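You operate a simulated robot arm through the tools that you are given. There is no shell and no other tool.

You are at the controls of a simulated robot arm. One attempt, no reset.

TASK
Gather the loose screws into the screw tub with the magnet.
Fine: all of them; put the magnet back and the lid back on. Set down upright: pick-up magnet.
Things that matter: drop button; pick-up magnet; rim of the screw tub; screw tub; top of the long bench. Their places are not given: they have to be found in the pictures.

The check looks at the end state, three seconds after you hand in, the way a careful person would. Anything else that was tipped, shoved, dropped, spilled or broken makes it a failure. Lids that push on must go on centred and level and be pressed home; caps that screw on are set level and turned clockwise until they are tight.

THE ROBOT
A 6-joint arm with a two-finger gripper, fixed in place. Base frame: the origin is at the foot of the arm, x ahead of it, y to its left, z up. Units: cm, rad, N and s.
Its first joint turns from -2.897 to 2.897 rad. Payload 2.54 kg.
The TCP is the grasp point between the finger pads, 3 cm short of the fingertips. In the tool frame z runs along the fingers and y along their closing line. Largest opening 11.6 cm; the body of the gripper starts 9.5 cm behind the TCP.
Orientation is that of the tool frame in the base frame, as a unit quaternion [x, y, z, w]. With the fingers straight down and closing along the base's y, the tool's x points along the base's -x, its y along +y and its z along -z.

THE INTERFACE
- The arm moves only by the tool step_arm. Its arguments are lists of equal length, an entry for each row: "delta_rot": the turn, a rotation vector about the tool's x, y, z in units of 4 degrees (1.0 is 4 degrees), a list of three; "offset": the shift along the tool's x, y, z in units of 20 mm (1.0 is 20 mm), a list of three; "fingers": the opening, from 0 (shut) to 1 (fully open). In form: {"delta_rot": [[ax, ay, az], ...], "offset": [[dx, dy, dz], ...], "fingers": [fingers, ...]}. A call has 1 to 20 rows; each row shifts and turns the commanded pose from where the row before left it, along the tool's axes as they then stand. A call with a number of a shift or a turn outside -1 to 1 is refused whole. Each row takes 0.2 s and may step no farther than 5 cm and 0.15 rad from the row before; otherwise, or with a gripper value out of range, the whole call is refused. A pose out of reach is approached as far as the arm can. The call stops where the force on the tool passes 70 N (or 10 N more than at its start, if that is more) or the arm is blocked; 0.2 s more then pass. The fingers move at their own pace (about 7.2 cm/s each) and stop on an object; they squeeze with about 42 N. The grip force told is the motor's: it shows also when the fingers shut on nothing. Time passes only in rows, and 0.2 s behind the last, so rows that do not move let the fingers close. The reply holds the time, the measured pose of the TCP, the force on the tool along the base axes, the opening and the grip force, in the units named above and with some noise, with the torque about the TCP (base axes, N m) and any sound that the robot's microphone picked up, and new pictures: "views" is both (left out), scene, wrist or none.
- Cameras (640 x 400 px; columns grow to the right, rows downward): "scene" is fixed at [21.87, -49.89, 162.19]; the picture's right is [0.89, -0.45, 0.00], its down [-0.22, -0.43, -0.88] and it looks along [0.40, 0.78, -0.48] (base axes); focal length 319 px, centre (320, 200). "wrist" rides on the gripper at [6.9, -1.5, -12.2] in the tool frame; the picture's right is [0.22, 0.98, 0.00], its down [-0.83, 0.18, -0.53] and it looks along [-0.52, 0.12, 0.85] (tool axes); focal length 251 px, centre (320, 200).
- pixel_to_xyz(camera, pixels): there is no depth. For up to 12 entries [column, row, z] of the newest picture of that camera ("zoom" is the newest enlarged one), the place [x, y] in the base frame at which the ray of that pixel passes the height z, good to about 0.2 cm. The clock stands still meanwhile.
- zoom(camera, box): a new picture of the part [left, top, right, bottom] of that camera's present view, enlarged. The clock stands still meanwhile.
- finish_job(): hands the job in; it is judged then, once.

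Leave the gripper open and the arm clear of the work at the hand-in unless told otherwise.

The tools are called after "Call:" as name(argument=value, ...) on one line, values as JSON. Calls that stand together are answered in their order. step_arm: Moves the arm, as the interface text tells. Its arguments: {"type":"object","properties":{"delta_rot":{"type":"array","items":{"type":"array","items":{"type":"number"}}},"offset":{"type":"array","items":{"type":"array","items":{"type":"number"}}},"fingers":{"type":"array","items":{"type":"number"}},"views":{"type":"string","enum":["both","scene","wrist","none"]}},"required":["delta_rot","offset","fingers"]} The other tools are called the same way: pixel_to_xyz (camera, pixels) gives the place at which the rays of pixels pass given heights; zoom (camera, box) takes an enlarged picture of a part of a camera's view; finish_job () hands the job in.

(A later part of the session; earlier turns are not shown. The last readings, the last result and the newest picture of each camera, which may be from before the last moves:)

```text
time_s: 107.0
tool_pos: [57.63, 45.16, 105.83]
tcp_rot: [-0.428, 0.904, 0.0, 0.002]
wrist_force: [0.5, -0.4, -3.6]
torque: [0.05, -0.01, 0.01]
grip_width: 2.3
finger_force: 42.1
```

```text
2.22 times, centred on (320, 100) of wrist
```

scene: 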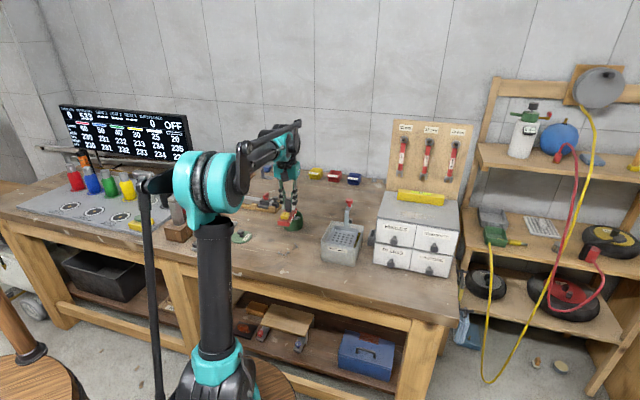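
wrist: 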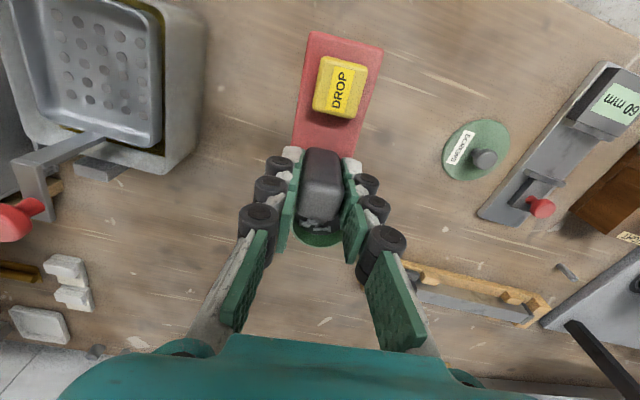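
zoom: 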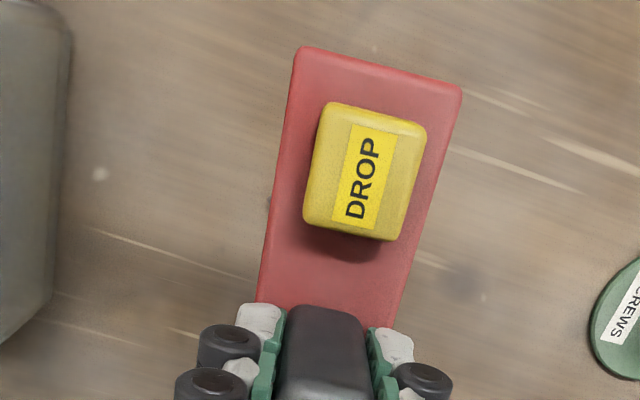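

The magnet is over the last three, which are visible below it in the scene. I'll lower to TCP z ≈ 95.1 so the underside is about 2.7 cm above them.

Call:
step_arm(delta_rot=[[0, 0, 0], [0, 0, 0], [0, 0, 0], [0, 0, 0], [0, 0, 0], [0, 0, 0], [0, 0, 0], [0, 0, 0], [0, 0, 0]], offset=[[0, 0, 0.7], [0, 0, 0.8], [0, 0, 0.8], [0, 0, 0.8], [0, 0, 0.8], [0, 0, 0.8], [0, 0, 0.5], [0, 0, 0.2], [0, 0, 0]], fingers=[0, 0, 0, 0, 0, 0, 0, 0, 0], views="both")

Call:
zoom(camera="scene", box=[240, 200, 336, 265])

Call:
zoom(camera="wrist", box=[200, 10, 440, 190])

```text
time_s: 109.0
tool_pos: [57.69, 45.13, 95.12]
tcp_rot: [-0.428, 0.904, 0.0, 0.001]
wrist_force: [-0.2, 0.6, -3.2]
torque: [0.08, -0.05, 0.04]
grip_width: 2.31
finger_force: 42.5
```

scene: 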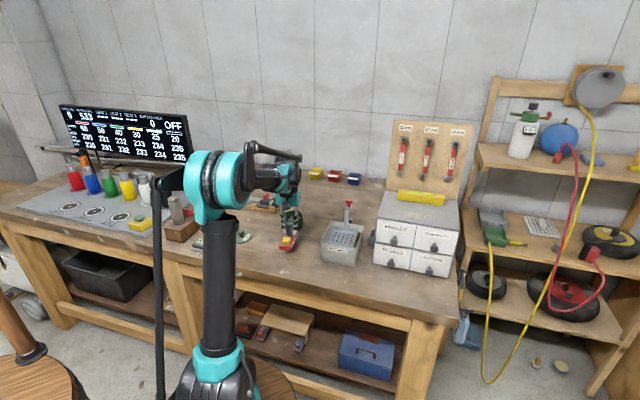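
wrist: 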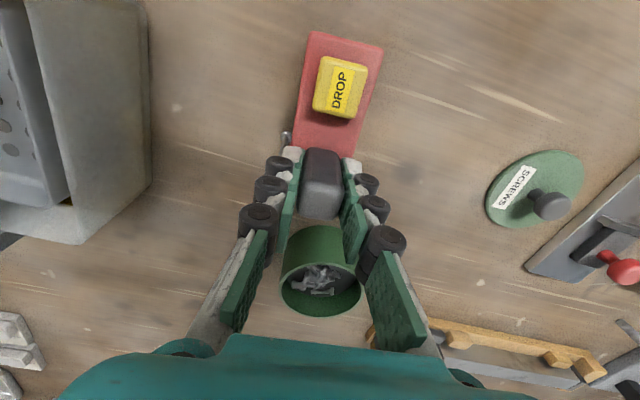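

```text
6.15 times, centred on (288, 232) of scene
```

zoom: 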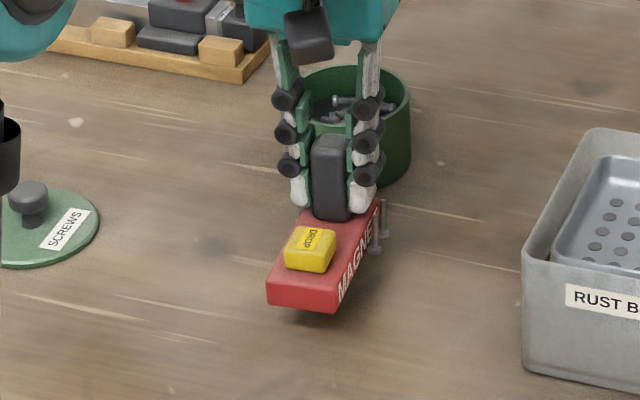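

```text
2.22 times, centred on (320, 100) of wrist
```

zoom: 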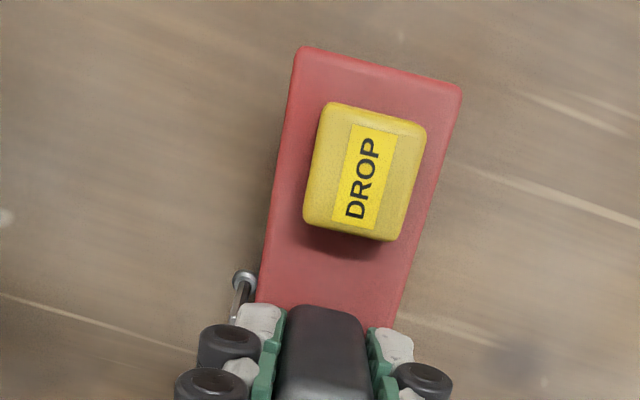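

E and F are on the lettered side near the post. J is either held or hidden, so I'll rise and check the bench.

Call:
step_arm(delta_rot=[[0, 0, 0], [0, 0, 0], [0, 0, 0], [0, 0, 0], [0, 0, 0], [0, 0, 0], [0, 0, 0], [0, 0, 0]], offset=[[0, 0, -0.5], [0, 0, -0.8], [0, 0, -0.9], [0, 0, -0.9], [0, 0, -0.9], [0, 0, -0.9], [0, 0, -0.6], [0, 0, 0]], fingers=[0, 0, 0, 0, 0, 0, 0, 0], views="both")

Call:
zoom(camera="scene", box=[220, 180, 340, 265])

Call:
zoom(camera="scene", box=[270, 185, 318, 225])

```text
time_s: 110.8
tool_pos: [57.82, 45.04, 106.2]
tcp_rot: [-0.428, 0.904, 0.0, 0.0]
wrist_force: [0.3, 0.0, -2.7]
torque: [0.08, -0.06, -0.01]
grip_width: 2.31
finger_force: 41.4
```

scene: 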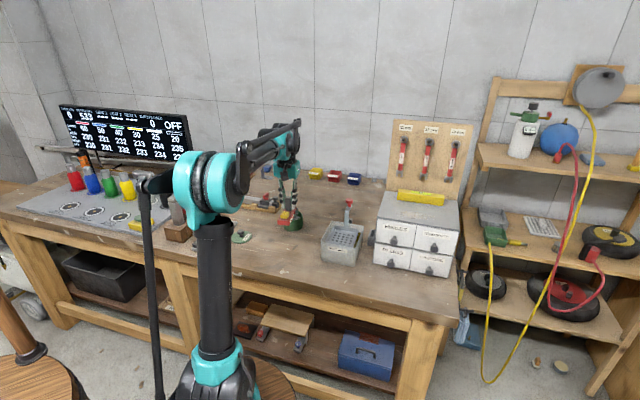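
wrist: 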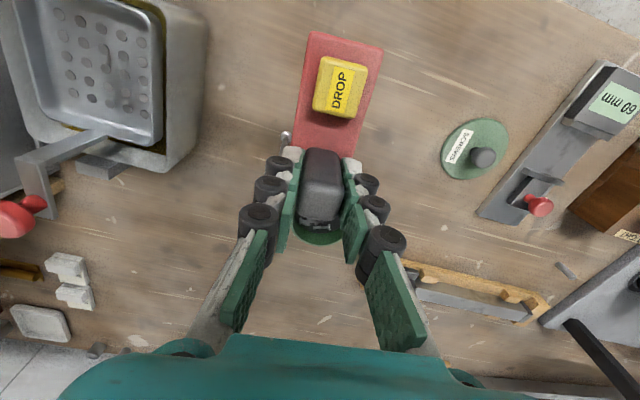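

```text
4.71 times, centred on (280, 222) of scene
```

zoom: 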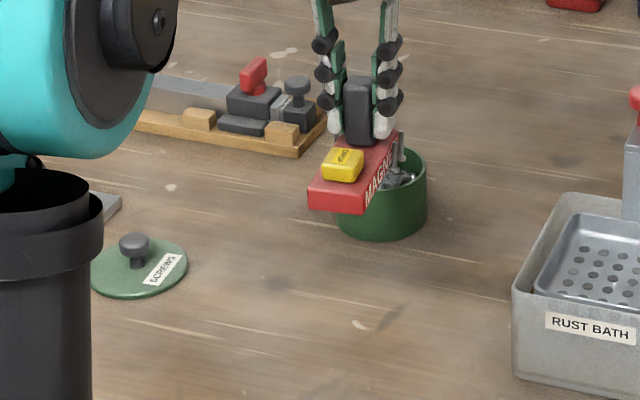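

```text
10.00 times, centred on (294, 205) of scene
```

zoom: 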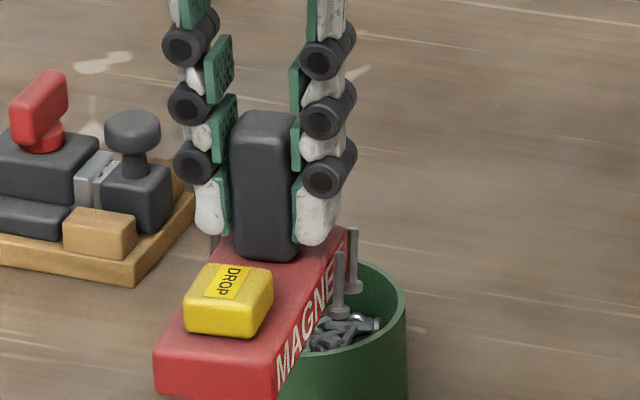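

The bench is clear, so all of the last three are on the magnet. Before placing it on the rim I'll measure the magnet's position relative to the TCP from its end corners and button.

Call:
zoom(camera="wrist", box=[270, 20, 400, 165])

Call:
pixel_to_xyz(camera="wrist", pixels=[[311, 31.5, 102.4], [384, 50, 102.4]])

```text
2.76 times, centred on (335, 92) of wrist
```

zoom: 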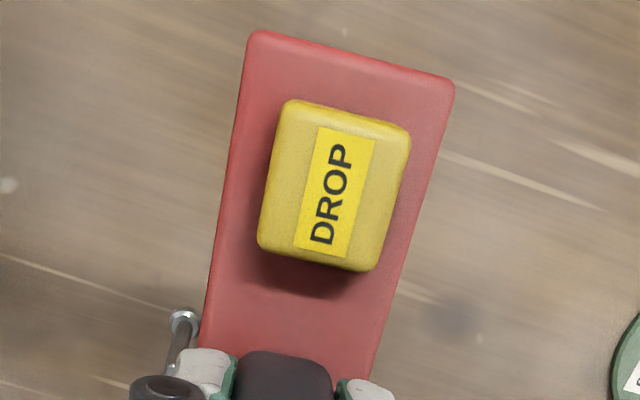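

```text
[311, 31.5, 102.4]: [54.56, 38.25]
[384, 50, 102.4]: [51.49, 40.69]
```

I'll project E's head at wrist (285.3, 134.7) too, for a check on its place.

Call:
pixel_to_xyz(camera="wrist", pixels=[[285.3, 134.7, 100.7], [309, 31.2, 102.4], [383.9, 50.3, 102.4], [321, 88, 104.2]])

```text
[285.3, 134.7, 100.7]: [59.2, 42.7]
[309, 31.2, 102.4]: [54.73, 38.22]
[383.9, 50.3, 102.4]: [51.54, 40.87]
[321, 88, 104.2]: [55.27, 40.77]
```

The magnet's centre is about 2.6 cm from the TCP toward the button. For this drop I'll rest it nearly centred on the rim, with the tub centre 1.1 cm toward the post end of the magnet, so all three screws are within the opening and both ends are supported. TCP target: (64.45, 58.55).

Call:
step_arm(delta_rot=[[0, 0, 0], [0, 0, 0], [0, 0, 0], [0, 0, 0], [0, 0, 0], [0, 0, 0], [0, 0, 0], [0, 0, 0], [0, 0, 0]], offset=[[-0.916, 0.214, 0.15], [-0.916, 0.214, 0.15], [-0.916, 0.214, 0.15], [-0.916, 0.214, 0.15], [-0.916, 0.214, 0.15], [-0.916, 0.214, 0.15], [-0.916, 0.214, 0.15], [-0.916, 0.214, 0.15], [0, 0, 0]], fingers=[0, 0, 0, 0, 0, 0, 0, 0, 0], views="both")

Call:
zoom(camera="scene", box=[262, 185, 326, 235])

Call:
zoom(camera="wrist", box=[240, 10, 420, 180])

```text
time_s: 112.8
tool_pos: [64.08, 58.62, 103.8]
tcp_rot: [-0.428, 0.904, 0.001, 0.0]
wrist_force: [-0.1, 0.1, -2.9]
torque: [0.06, -0.09, 0.0]
grip_width: 2.33
finger_force: 42.0
```

scene: 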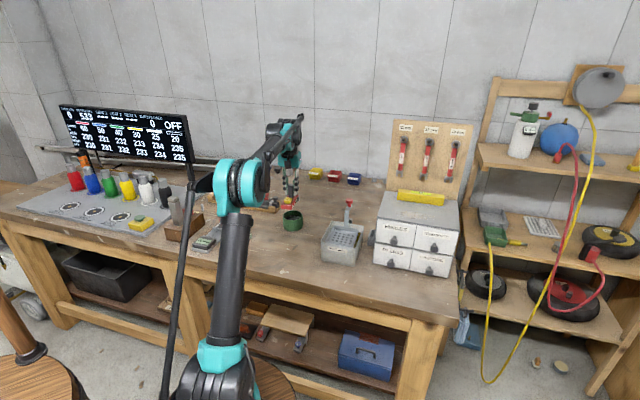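
wrist: 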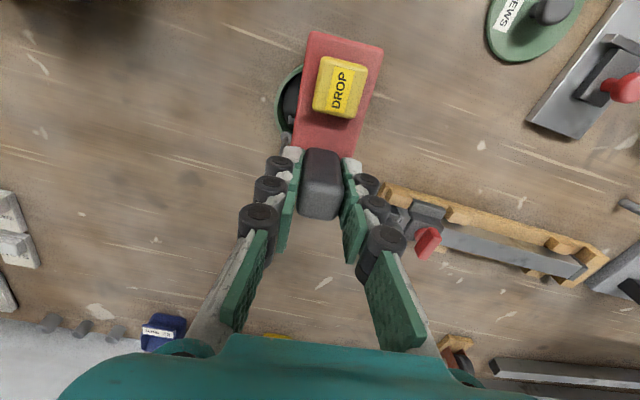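

```text
8.00 times, centred on (294, 210) of scene
```

zoom: 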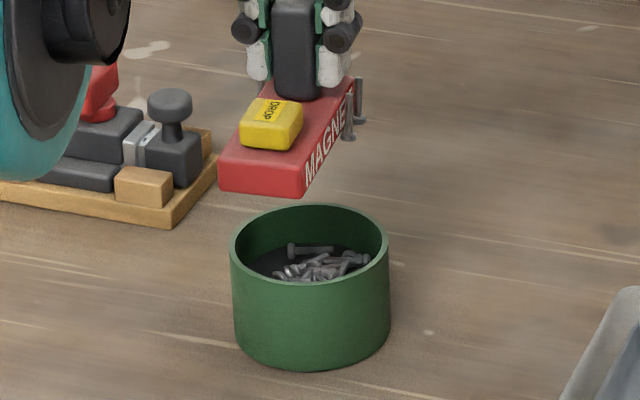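

```text
2.35 times, centred on (330, 95) of wrist
```

zoom: 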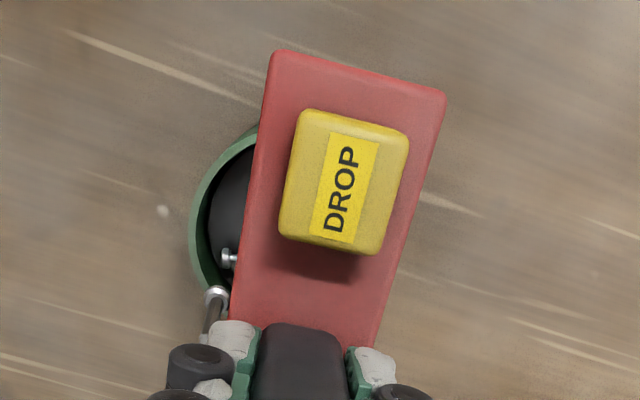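

I'll project visible rim points (274.9, 104), (280.4, 86.6) and (281, 125) to check centring across the magnet.

Call:
pixel_to_xyz(camera="wrist", pixels=[[274.9, 104, 91.8], [280.4, 86.6, 91.8], [281.2, 124.9, 91.8], [296, 67.4, 91.8]])

```text
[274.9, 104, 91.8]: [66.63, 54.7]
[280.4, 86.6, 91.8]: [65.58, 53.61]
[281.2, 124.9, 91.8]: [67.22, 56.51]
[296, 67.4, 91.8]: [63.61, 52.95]
```

The magnet is within 3 mm of the plan. I'll nudge it and lower to TCP z ≈ 98.4.

Call:
step_arm(delta_rot=[[0, 0, 0], [0, 0, 0], [0, 0, 0], [0, 0, 0], [0, 0, 0], [0, 0, 0], [0, 0, 0]], offset=[[0.05, -0.13, 0.4], [0, 0, 0.5], [0, 0, 0.5], [0, 0, 0.5], [0, 0, 0.5], [0, 0, 0.25], [0, 0, 0]], fingers=[0, 0, 0, 0, 0, 0, 0], views="both")

Call:
zoom(camera="scene", box=[270, 195, 318, 235])

Call:
zoom(camera="wrist", box=[240, 10, 420, 180])

```text
time_s: 114.4
tool_pos: [64.39, 58.39, 98.42]
tcp_rot: [-0.428, 0.904, -0.001, 0.001]
wrist_force: [-0.6, -0.3, -4.6]
torque: [0.01, -0.02, -0.03]
grip_width: 2.33
finger_force: 41.9
```

scene: 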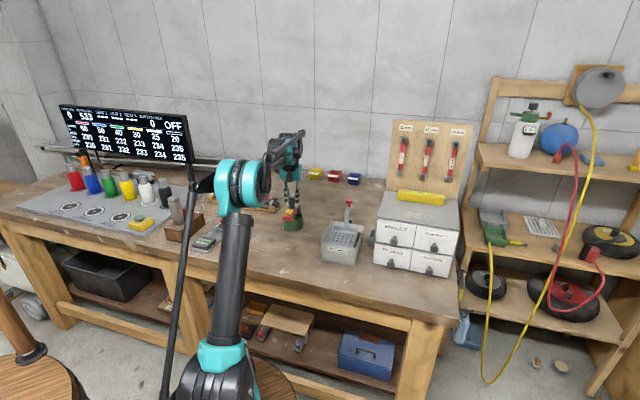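
wrist: 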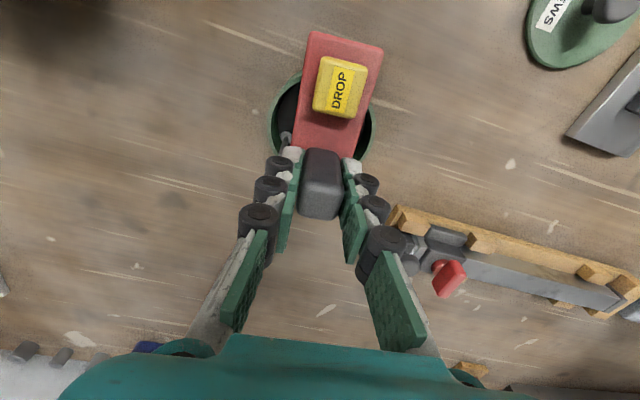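

```text
10.00 times, centred on (294, 215) of scene
```

zoom: 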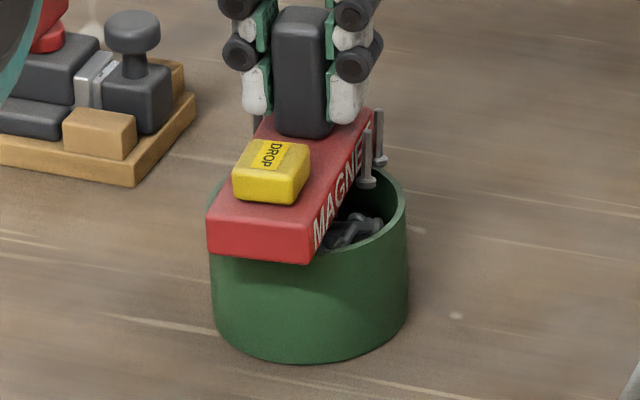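

```text
2.35 times, centred on (330, 95) of wrist
```

zoom: 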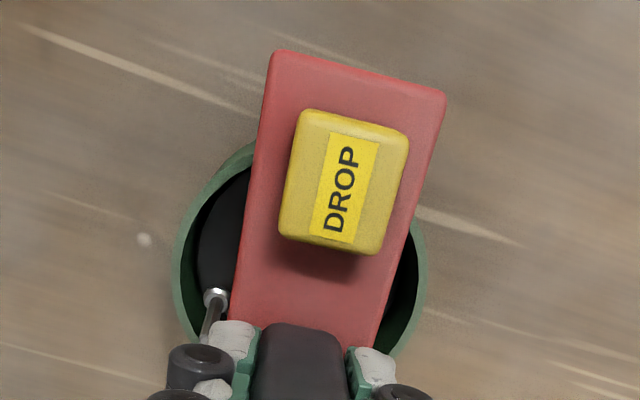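

Both sides of the rim are visible now. I'll project the rim's left and right edges and the magnet's two side edges to compare centres.

Call:
pixel_to_xyz(camera="wrist", pixels=[[267.2, 127, 91.9], [375.7, 124.9, 91.9], [269, 108, 91.9], [374.5, 140, 91.9], [281, 84, 91.9], [296.1, 124.9, 94.6], [362.1, 124.9, 94.6], [310.5, 32, 94.6], [383.5, 50, 94.6]])

Call:
zoom(camera="wrist", box=[255, 60, 395, 170])

```text
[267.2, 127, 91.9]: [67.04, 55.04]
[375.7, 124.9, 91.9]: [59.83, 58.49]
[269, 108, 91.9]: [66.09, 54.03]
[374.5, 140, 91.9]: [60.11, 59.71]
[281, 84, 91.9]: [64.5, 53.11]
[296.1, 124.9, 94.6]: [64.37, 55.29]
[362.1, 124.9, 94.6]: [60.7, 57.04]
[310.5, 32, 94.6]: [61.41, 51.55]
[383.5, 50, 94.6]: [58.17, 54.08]
```

```text
3.64 times, centred on (325, 115) of wrist
```

zoom: 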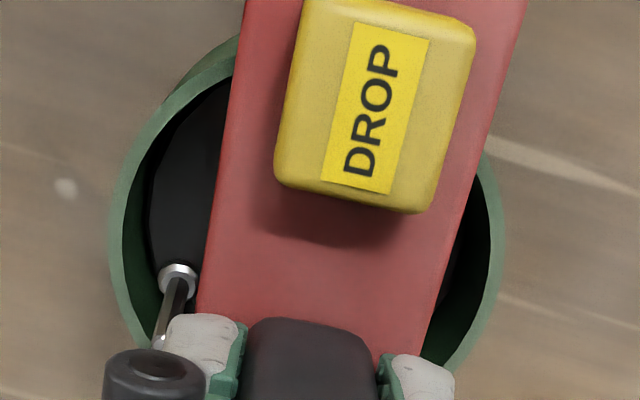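

The magnet's centre is about 1 mm off across and 2 mm off along the plan. I'll correct and creep down to contact.

Call:
step_arm(delta_rot=[[0, 0, 0], [0, 0, 0], [0, 0, 0], [0, 0, 0], [0, 0, 0]], offset=[[0.1, -0.06, 0.05], [0, 0, 0.1], [0, 0, 0.08], [0, 0, 0.06], [0, 0, 0]], fingers=[0, 0, 0, 0, 0], views="none")

Call:
step_arm(delta_rot=[[0, 0, 0], [0, 0, 0]], offset=[[0, 0, 0.04], [0, 0, 0]], fingers=[0, 0], views="none")

Call:
step_arm(delta_rot=[[0, 0, 0], [0, 0, 0]], offset=[[0, 0, 0.04], [0, 0, 0]], fingers=[0, 0], views="none")

```text
time_s: 115.6
tool_pos: [64.23, 58.09, 98.02]
tcp_rot: [-0.428, 0.904, 0.001, 0.001]
wrist_force: [0.6, 0.5, -3.6]
torque: [0.03, 0.0, -0.01]
grip_width: 2.31
finger_force: 42.4
```

```text
time_s: 116.2
tool_pos: [64.25, 58.19, 97.71]
tcp_rot: [-0.428, 0.904, 0.0, 0.001]
wrist_force: [-0.1, 0.0, -3.5]
torque: [0.02, -0.03, 0.01]
grip_width: 2.33
finger_force: 41.9
```

```text
time_s: 116.8
tool_pos: [64.45, 58.07, 97.74]
tcp_rot: [-0.428, 0.904, 0.001, 0.001]
wrist_force: [-0.1, 0.3, -3.1]
torque: [0.1, -0.02, -0.01]
grip_width: 2.31
finger_force: 41.7
```

Still free at about z 97.75. I'll continue in 0.8 mm steps.

Call:
step_arm(delta_rot=[[0, 0, 0], [0, 0, 0]], offset=[[0, 0, 0.04], [0, 0, 0]], fingers=[0, 0], views="none")

Call:
step_arm(delta_rot=[[0, 0, 0], [0, 0, 0]], offset=[[0, 0, 0.04], [0, 0, 0]], fingers=[0, 0], views="none")

Call:
step_arm(delta_rot=[[0, 0, 0], [0, 0, 0]], offset=[[0, 0, 0.03], [0, 0, 0]], fingers=[0, 0], views="both")

Call:
zoom(camera="scene", box=[270, 195, 318, 235])

```text
time_s: 117.4
tool_pos: [64.24, 58.15, 97.53]
tcp_rot: [-0.428, 0.904, 0.0, 0.0]
wrist_force: [-0.9, -0.4, -3.2]
torque: [0.05, -0.04, 0.01]
grip_width: 2.32
finger_force: 42.0
```

```text
time_s: 118.0
tool_pos: [64.36, 58.18, 97.5]
tcp_rot: [-0.427, 0.904, 0.001, 0.0]
wrist_force: [0.6, -0.7, 5.9]
torque: [-0.3, 0.23, -0.01]
grip_width: 2.34
finger_force: 42.0
```

```text
time_s: 118.6
tool_pos: [64.33, 58.01, 97.62]
tcp_rot: [-0.429, 0.903, 0.0, 0.0]
wrist_force: [-1.4, 2.6, 11.5]
torque: [-0.31, 0.41, -0.04]
grip_width: 2.33
finger_force: 42.2
```

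scene: 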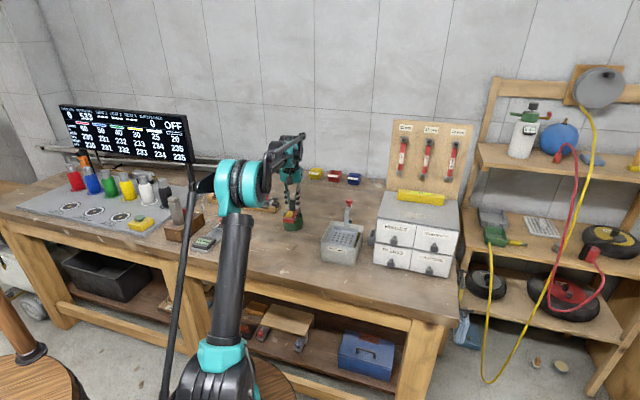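
wrist: 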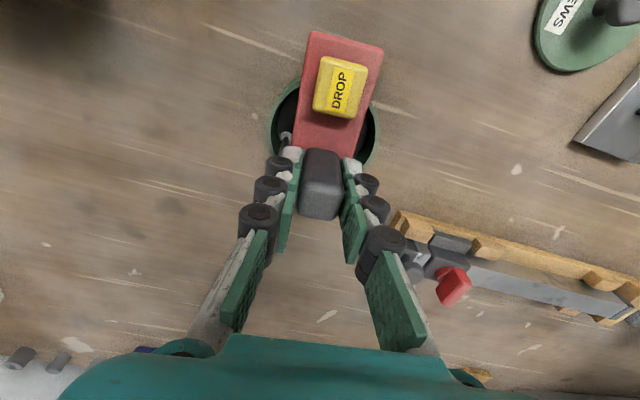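

```text
10.00 times, centred on (294, 215) of scene
```

zoom: 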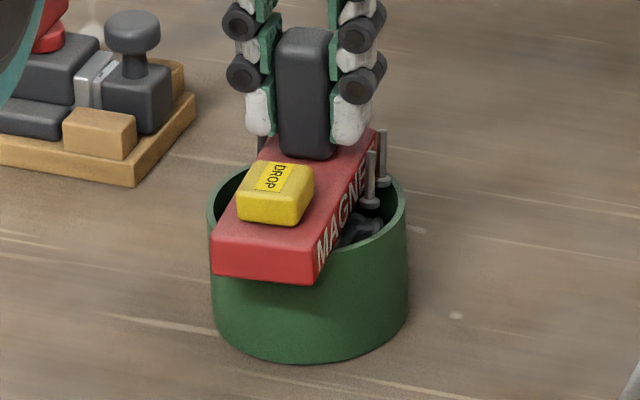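

Contact at about 11 N. Before releasing I'll re-measure the overlap: rim edge points and the magnet's end corners in the wrist view.

Call:
zoom(camera="wrist", box=[255, 20, 405, 170])

Call:
zoom(camera="scene", box=[278, 205, 308, 225])

```text
2.67 times, centred on (330, 95) of wrist
```

zoom: 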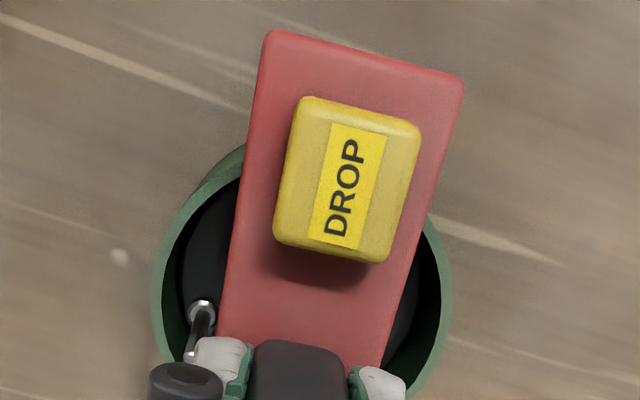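

```text
16.00 times, centred on (293, 215) of scene
```

zoom: 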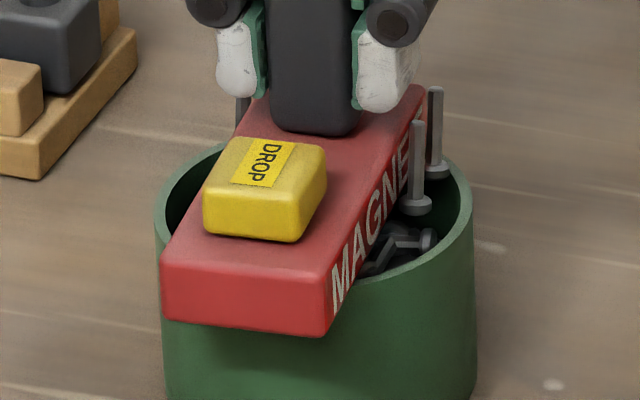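

I'll project these rim points and corners at their heights.

Call:
pixel_to_xyz(camera="wrist", pixels=[[309.3, 32, 93.7], [383.6, 49.2, 93.7], [267, 128.7, 92], [379, 126.9, 92], [281.2, 91.2, 92], [271.9, 108.1, 92], [374.2, 108.1, 92]])

Call:
pixel_to_xyz(camera="scene", pixels=[[299.5, 211.5, 92], [283.3, 222.3, 92], [293.3, 223.4, 92], [300.3, 214, 92], [299.0, 216, 92]])

```text
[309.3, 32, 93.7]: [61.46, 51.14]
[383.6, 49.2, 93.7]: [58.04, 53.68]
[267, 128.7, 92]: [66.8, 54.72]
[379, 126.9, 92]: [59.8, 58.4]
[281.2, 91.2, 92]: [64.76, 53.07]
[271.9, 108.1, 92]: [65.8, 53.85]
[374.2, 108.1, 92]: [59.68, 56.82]
```

```text
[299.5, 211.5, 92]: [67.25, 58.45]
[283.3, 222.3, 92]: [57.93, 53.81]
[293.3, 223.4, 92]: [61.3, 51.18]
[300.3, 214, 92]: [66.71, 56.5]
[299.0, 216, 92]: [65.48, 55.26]
```

The overlap is as planned: about 1.1–1.2 cm along, centred across, with both end corners on the rim. I'll ease off and open the fingers around the post.

Call:
step_arm(delta_rot=[[0, 0, 0], [0, 0, 0], [0, 0, 0], [0, 0, 0], [0, 0, 0], [0, 0, 0]], offset=[[0, 0, -0.03], [0, 0, 0], [0, 0, 0], [0, 0, 0], [0, 0, 0], [0, 0, 0]], fingers=[0, 0, 0.22, 0.3, 0.38, 0.4], views="both")

Call:
zoom(camera="scene", box=[278, 200, 310, 225])

Call:
zoom(camera="wrist", box=[240, 10, 420, 220])

```text
time_s: 120.0
tool_pos: [64.38, 58.04, 97.56]
tcp_rot: [-0.428, 0.904, 0.0, 0.001]
wrist_force: [0.4, -0.5, -0.2]
torque: [0.02, 0.0, -0.01]
grip_width: 4.65
finger_force: 0.1
```

scene: 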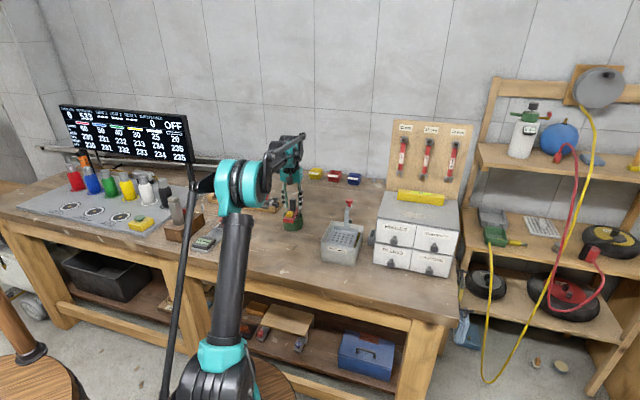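
wrist: 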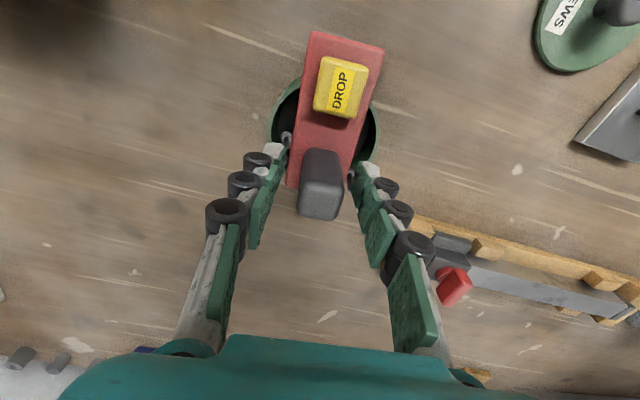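

```text
16.00 times, centred on (294, 212) of scene
```

zoom: 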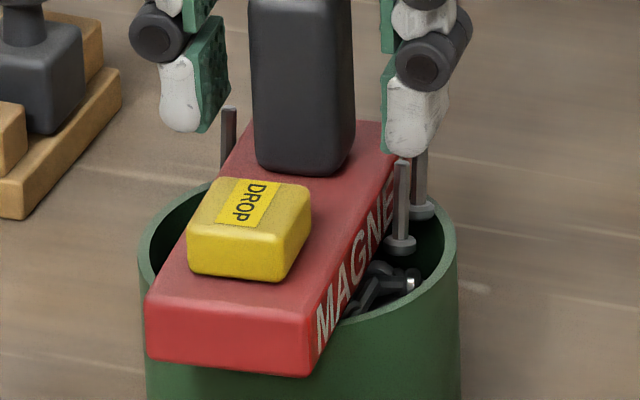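

```text
1.90 times, centred on (330, 115) of wrist
```

zoom: 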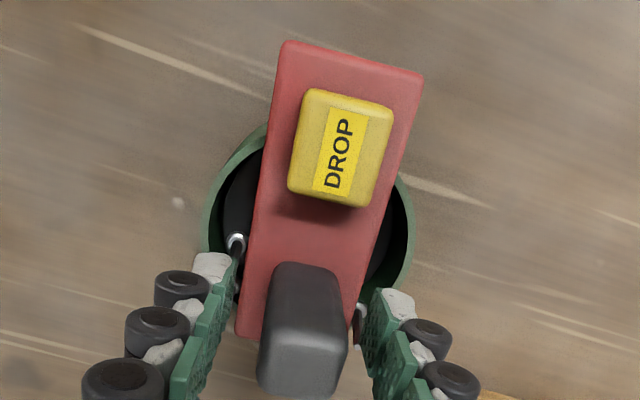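

Level and stable. I'll rise, close the fingers, move 4.7 cm to above the button and then check.

Call:
step_arm(delta_rot=[[0, 0, 0], [0, 0, 0], [0, 0, 0], [0, 0, 0], [0, 0, 0], [0, 0, 0], [0, 0, 0], [0, 0, 0], [0, 0, 0], [0, 0, 0], [0, 0, 0], [0, 0, 0]], offset=[[0, 0, -0.3], [0, 0, -0.6], [0, 0, -0.8], [0, 0, -0.8], [0, 0, -0.8], [0, 0, -0.5], [0.5, 0, 0], [0.6, 0, 0], [0.6, 0, 0], [0.5, 0, 0], [0.17, 0, 0], [0, 0, 0]], fingers=[0.4, 0.4, 0.4, 0.4, 0.4, 0.4, 0, 0, 0, 0, 0, 0], views="both")

Call:
zoom(camera="wrist", box=[240, 60, 400, 200])

```text
time_s: 122.6
tool_pos: [61.29, 54.46, 105.09]
tcp_rot: [-0.427, 0.904, 0.0, 0.001]
wrist_force: [0.2, -0.5, 0.8]
torque: [-0.03, -0.04, 0.01]
grip_width: 0.0
finger_force: 28.6
```

scene: 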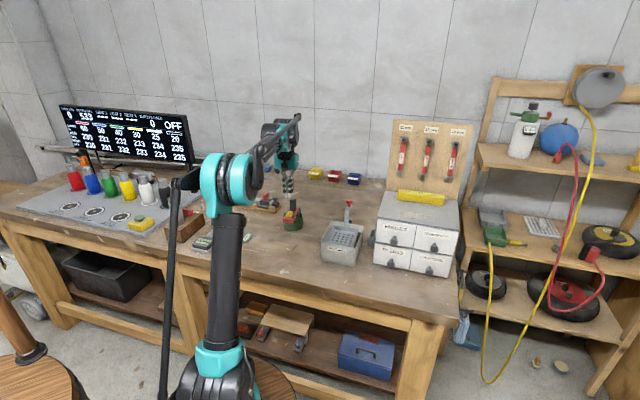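
wrist: 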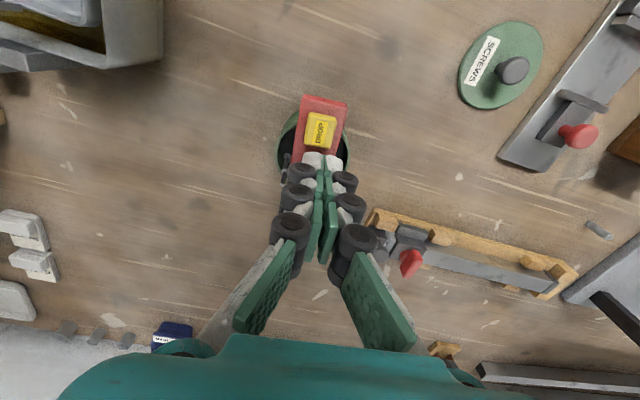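

```text
2.86 times, centred on (320, 130) of wrist
```

zoom: 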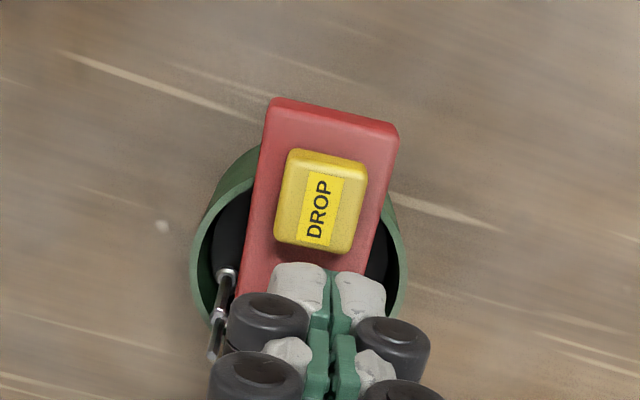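

Aligned as in the earlier presses. I'll descend and press in small steps.

Call:
step_arm(delta_rot=[[0, 0, 0], [0, 0, 0], [0, 0, 0], [0, 0, 0], [0, 0, 0], [0, 0, 0], [0, 0, 0], [0, 0, 0], [0, 0, 0], [0, 0, 0], [0, 0, 0], [0, 0, 0], [0, 0, 0]], offset=[[0, 0, 0.7], [0, 0, 0.8], [0, 0, 0.8], [0, 0, 0.6], [0, 0, 0.4], [0, 0, 0.1], [0, 0, 0.05], [0, 0, 0.05], [0, 0, 0.05], [0, 0, 0.05], [0, 0, 0.05], [0, 0, 0.05], [0, 0, 0]], fingers=[0, 0, 0, 0, 0, 0, 0, 0, 0, 0, 0, 0, 0], views="scene")

Call:
zoom(camera="scene", box=[270, 195, 318, 235])

```text
time_s: 125.4
tool_pos: [61.21, 54.46, 97.73]
tcp_rot: [-0.428, 0.904, 0.0, 0.001]
wrist_force: [0.4, -0.4, 1.1]
torque: [-0.03, 0.03, -0.02]
grip_width: 0.6
finger_force: 28.7
```

scene: 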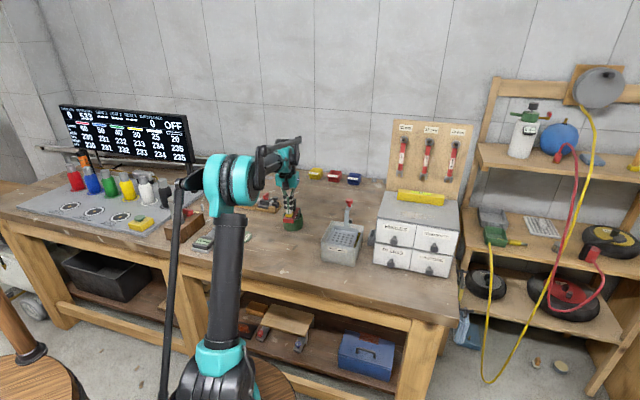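

```text
10.00 times, centred on (294, 215) of scene
```

zoom: 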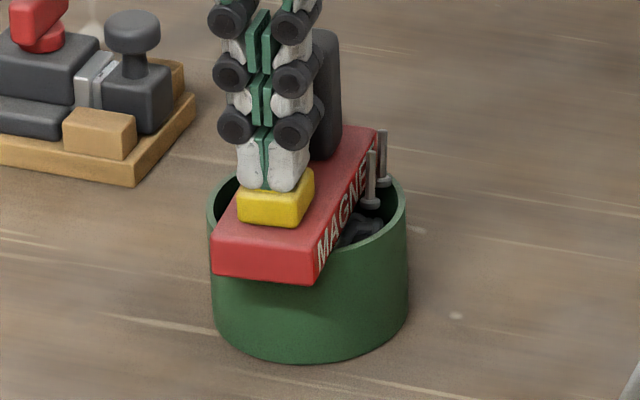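

On the button. I'll press on to the click.

Call:
step_arm(delta_rot=[[0, 0, 0], [0, 0, 0], [0, 0, 0], [0, 0, 0]], offset=[[0, 0, 0.04], [0, 0, 0.04], [0, 0, 0.04], [0, 0, 0]], fingers=[0, 0, 0, 0], views="none")

Call:
step_arm(delta_rot=[[0, 0, 0], [0, 0, 0], [0, 0, 0], [0, 0, 0]], offset=[[0, 0, 0.04], [0, 0, 0.04], [0, 0, 0.02], [0, 0, 0]], fingers=[0, 0, 0, 0], views="scene")

Call:
zoom(camera="scene", box=[270, 195, 318, 235])

```text
time_s: 126.4
tool_pos: [61.18, 54.39, 97.46]
tcp_rot: [-0.428, 0.904, 0.001, 0.001]
wrist_force: [-0.4, 0.2, 1.3]
torque: [0.02, 0.01, -0.04]
grip_width: 0.59
finger_force: 28.4
```

```text
time_s: 127.4
tool_pos: [61.35, 54.35, 97.32]
tcp_rot: [-0.428, 0.904, 0.0, 0.002]
wrist_force: [0.7, 1.4, 1.8]
torque: [0.03, 0.04, 0.01]
grip_width: 0.62
finger_force: 28.7
```

scene: 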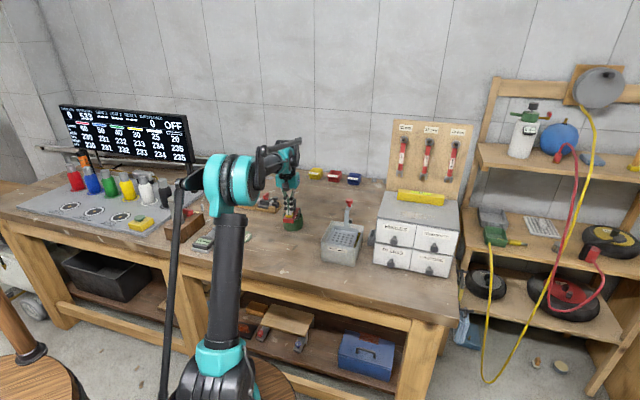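

```text
10.00 times, centred on (294, 215) of scene
```

zoom: 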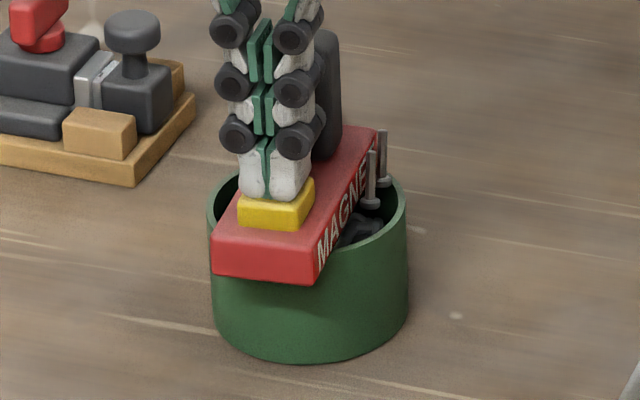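

Not clicked yet at z ≈ 97.3. I'll go slightly further.

Call:
step_arm(delta_rot=[[0, 0, 0], [0, 0, 0], [0, 0, 0]], offset=[[0, 0, 0.03], [0, 0, 0.03], [0, 0, 0]], fingers=[0, 0, 0], views="scene")

Call:
zoom(camera="scene", box=[270, 195, 318, 235])

```text
time_s: 128.2
tool_pos: [61.34, 54.37, 97.17]
tcp_rot: [-0.428, 0.904, 0.0, 0.001]
wrist_force: [1.4, 0.2, 3.3]
torque: [0.03, -0.03, 0.01]
grip_width: 0.58
finger_force: 28.3
heard: click
```

scene: 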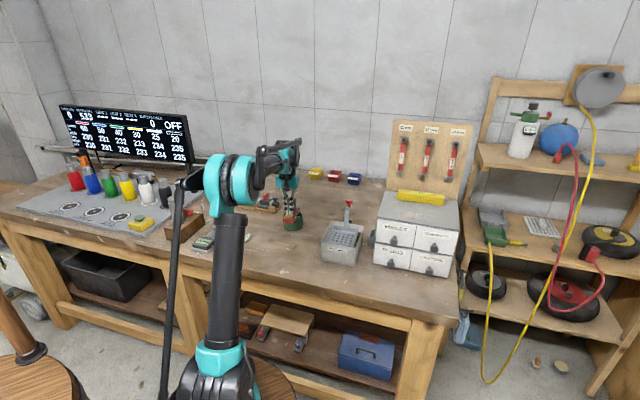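

```text
10.00 times, centred on (294, 215) of scene
```

zoom: 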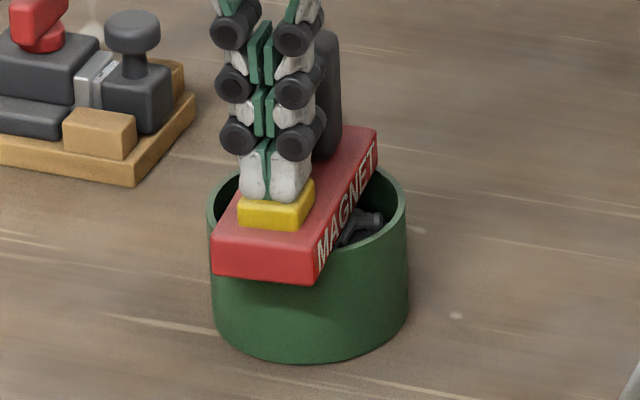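

Click: the screws are released. I'll raise the fingers and go back over the post, open.

Call:
step_arm(delta_rot=[[0, 0, 0], [0, 0, 0], [0, 0, 0], [0, 0, 0], [0, 0, 0], [0, 0, 0], [0, 0, 0], [0, 0, 0], [0, 0, 0], [0, 0, 0], [0, 0, 0], [0, 0, 0], [0, 0, 0]], offset=[[0, 0, -0.1], [0, 0, -0.2], [0, 0, -0.5], [0, 0, -0.8], [0, 0, -0.9], [0, 0, -0.9], [0, 0, -0.6], [-0.5, 0, 0], [-0.6, 0, 0], [-0.6, 0, 0], [-0.5, 0, 0], [-0.17, 0, 0], [0, 0, 0]], fingers=[0, 0, 0, 0, 0, 0, 0, 0, 0.3, 0.4, 0.4, 0.4, 0.4], views="both")

Call:
zoom(camera="scene", box=[240, 190, 336, 260])

Call:
zoom(camera="wrist", box=[200, 10, 440, 190])

```text
time_s: 131.0
tool_pos: [64.41, 58.08, 105.12]
tcp_rot: [-0.428, 0.904, 0.0, 0.001]
wrist_force: [0.2, 0.0, -0.9]
torque: [-0.02, 0.01, -0.03]
grip_width: 4.64
finger_force: 0.2
```

scene: 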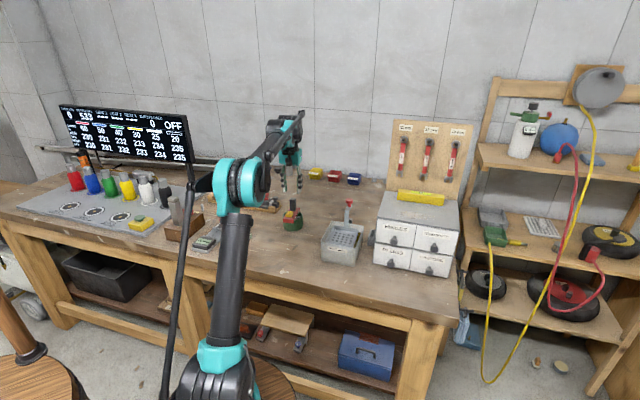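
wrist: 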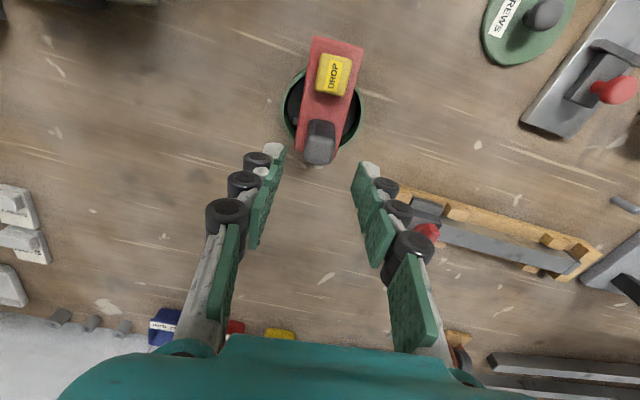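

```text
5.71 times, centred on (288, 225) of scene
```

zoom: 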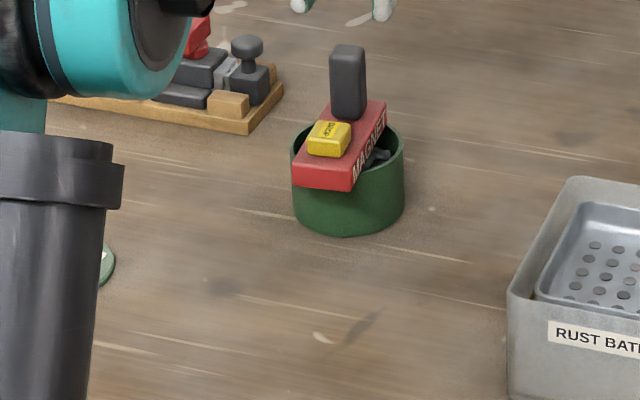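

```text
2.22 times, centred on (320, 100) of wrist
```

zoom: 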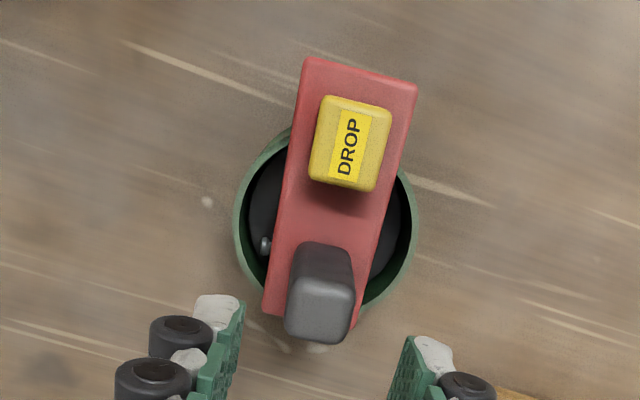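

The magnet is steady and the bench is clear around it. I'll descend and regrip the post.

Call:
step_arm(delta_rot=[[0, 0, 0], [0, 0, 0], [0, 0, 0], [0, 0, 0], [0, 0, 0], [0, 0, 0], [0, 0, 0], [0, 0, 0], [0, 0, 0], [0, 0, 0], [0, 0, 0]], offset=[[0, 0, 0.7], [0, 0, 0.8], [0, 0, 0.8], [0, 0, 0.8], [0, 0, 0.5], [0, 0, 0.17], [0, 0, 0], [0, 0, 0], [0, 0, 0], [0, 0, 0], [0, 0, 0]], fingers=[0.4, 0.4, 0.4, 0.4, 0.4, 0.4, 0.4, 0.2, 0, 0, 0], views="wrist")

```text
time_s: 133.4
tool_pos: [64.45, 58.16, 97.52]
tcp_rot: [-0.428, 0.904, 0.0, 0.001]
wrist_force: [0.7, 0.1, 0.3]
torque: [-0.02, -0.03, 0.01]
grip_width: 2.33
finger_force: 41.9
```

wrist: 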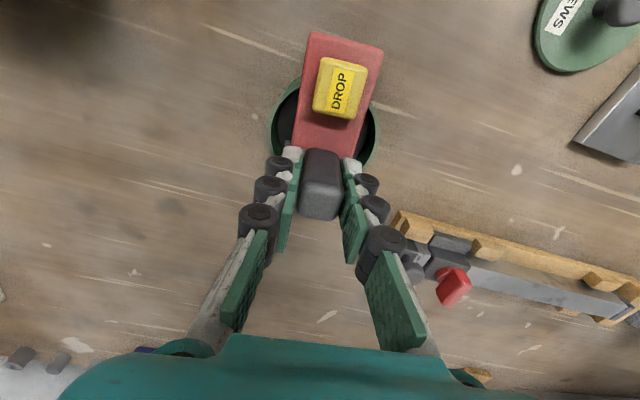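

Gripped. I'll lift off, then slide sideways toward the magnet's home spot (TCP ≈ (55, 65.3)) at z ≈ 106, which also gives a clear look at the tub.

Call:
step_arm(delta_rot=[[0, 0, 0], [0, 0, 0], [0, 0, 0], [0, 0, 0], [0, 0, 0], [0, 0, 0], [0, 0, 0], [0, 0, 0], [0, 0, 0], [0, 0, 0], [0, 0, 0], [0, 0, 0], [0, 0, 0], [0, 0, 0]], offset=[[0, 0, -0.2], [0, 0, -0.5], [0, 0, -0.8], [0, 0, -0.9], [0, 0, -0.9], [0, 0, -0.9], [0.03, 0.7, 0], [0.03, 0.85, 0], [0.03, 0.85, 0], [0.03, 0.9, 0], [0.03, 0.9, 0], [0.03, 0.85, 0], [0.03, 0.85, 0], [0, 0, 0]], fingers=[0, 0, 0, 0, 0, 0, 0, 0, 0, 0, 0, 0, 0, 0], views="both")

Call:
zoom(camera="wrist", box=[130, 10, 290, 150])

Call:
zoom(camera="scene", box=[220, 190, 340, 270])

```text
time_s: 136.4
tool_pos: [54.98, 65.3, 105.89]
tcp_rot: [-0.427, 0.904, 0.001, 0.0]
wrist_force: [0.0, -0.3, -3.9]
torque: [0.02, -0.03, 0.0]
grip_width: 2.31
finger_force: 42.5
```

scene: 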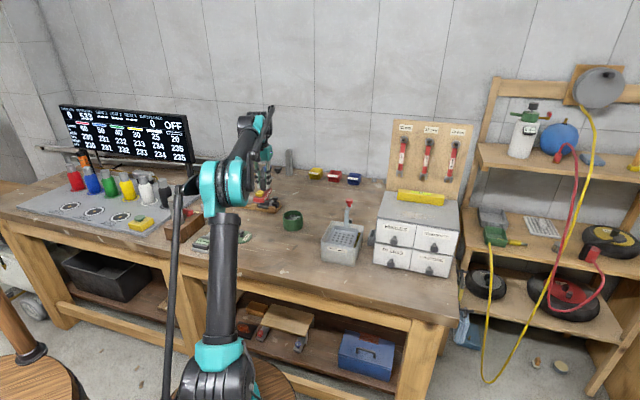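
wrist: 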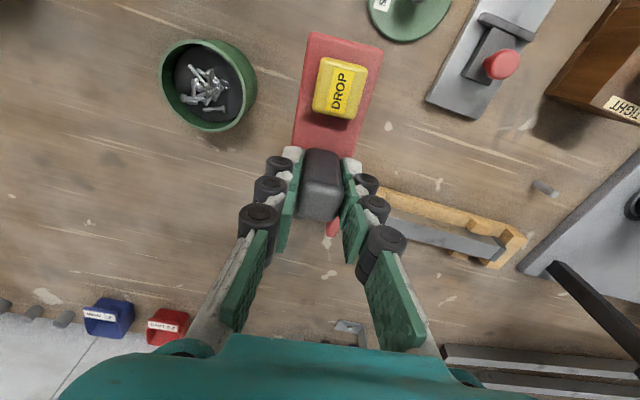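

```text
2.86 times, centred on (210, 80) of wrist
```

zoom: 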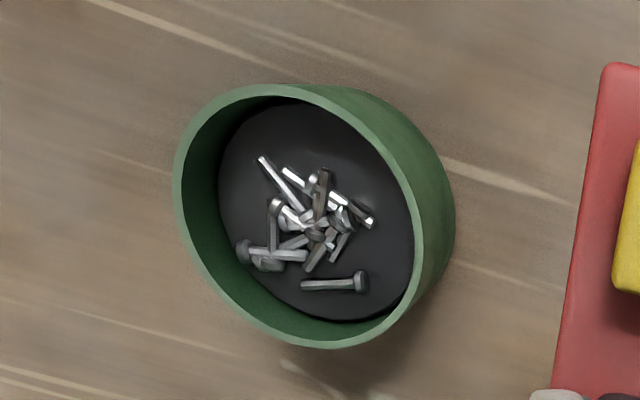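

```text
5.00 times, centred on (280, 230) of scene
```

zoom: 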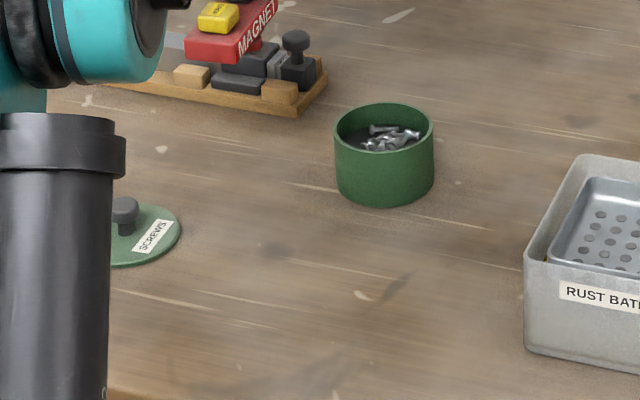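

The tub's pile looks much the same as before, so I want a closer count. I'll zoom in tightly on the tub in both views.

Call:
zoom(camera="wrist", box=[155, 30, 260, 135])

Call:
zoom(camera="scene", box=[280, 207, 306, 223])

```text
3.81 times, centred on (208, 82) of wrist
```

zoom: 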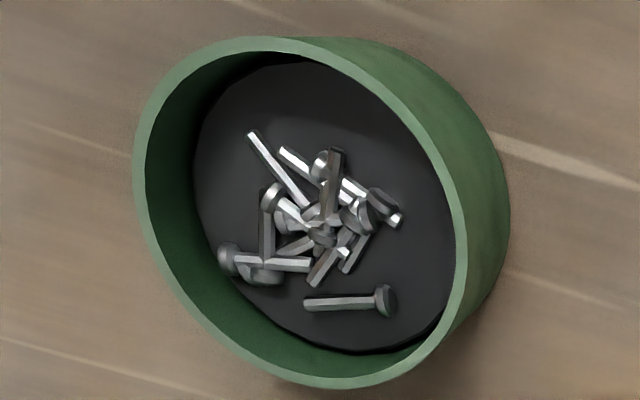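

```text
16.00 times, centred on (293, 215) of scene
```

zoom: 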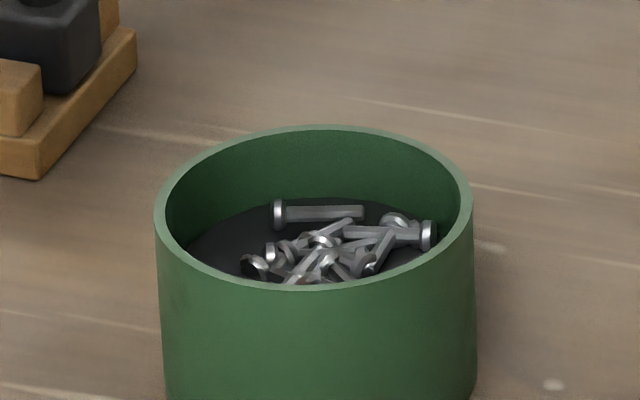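

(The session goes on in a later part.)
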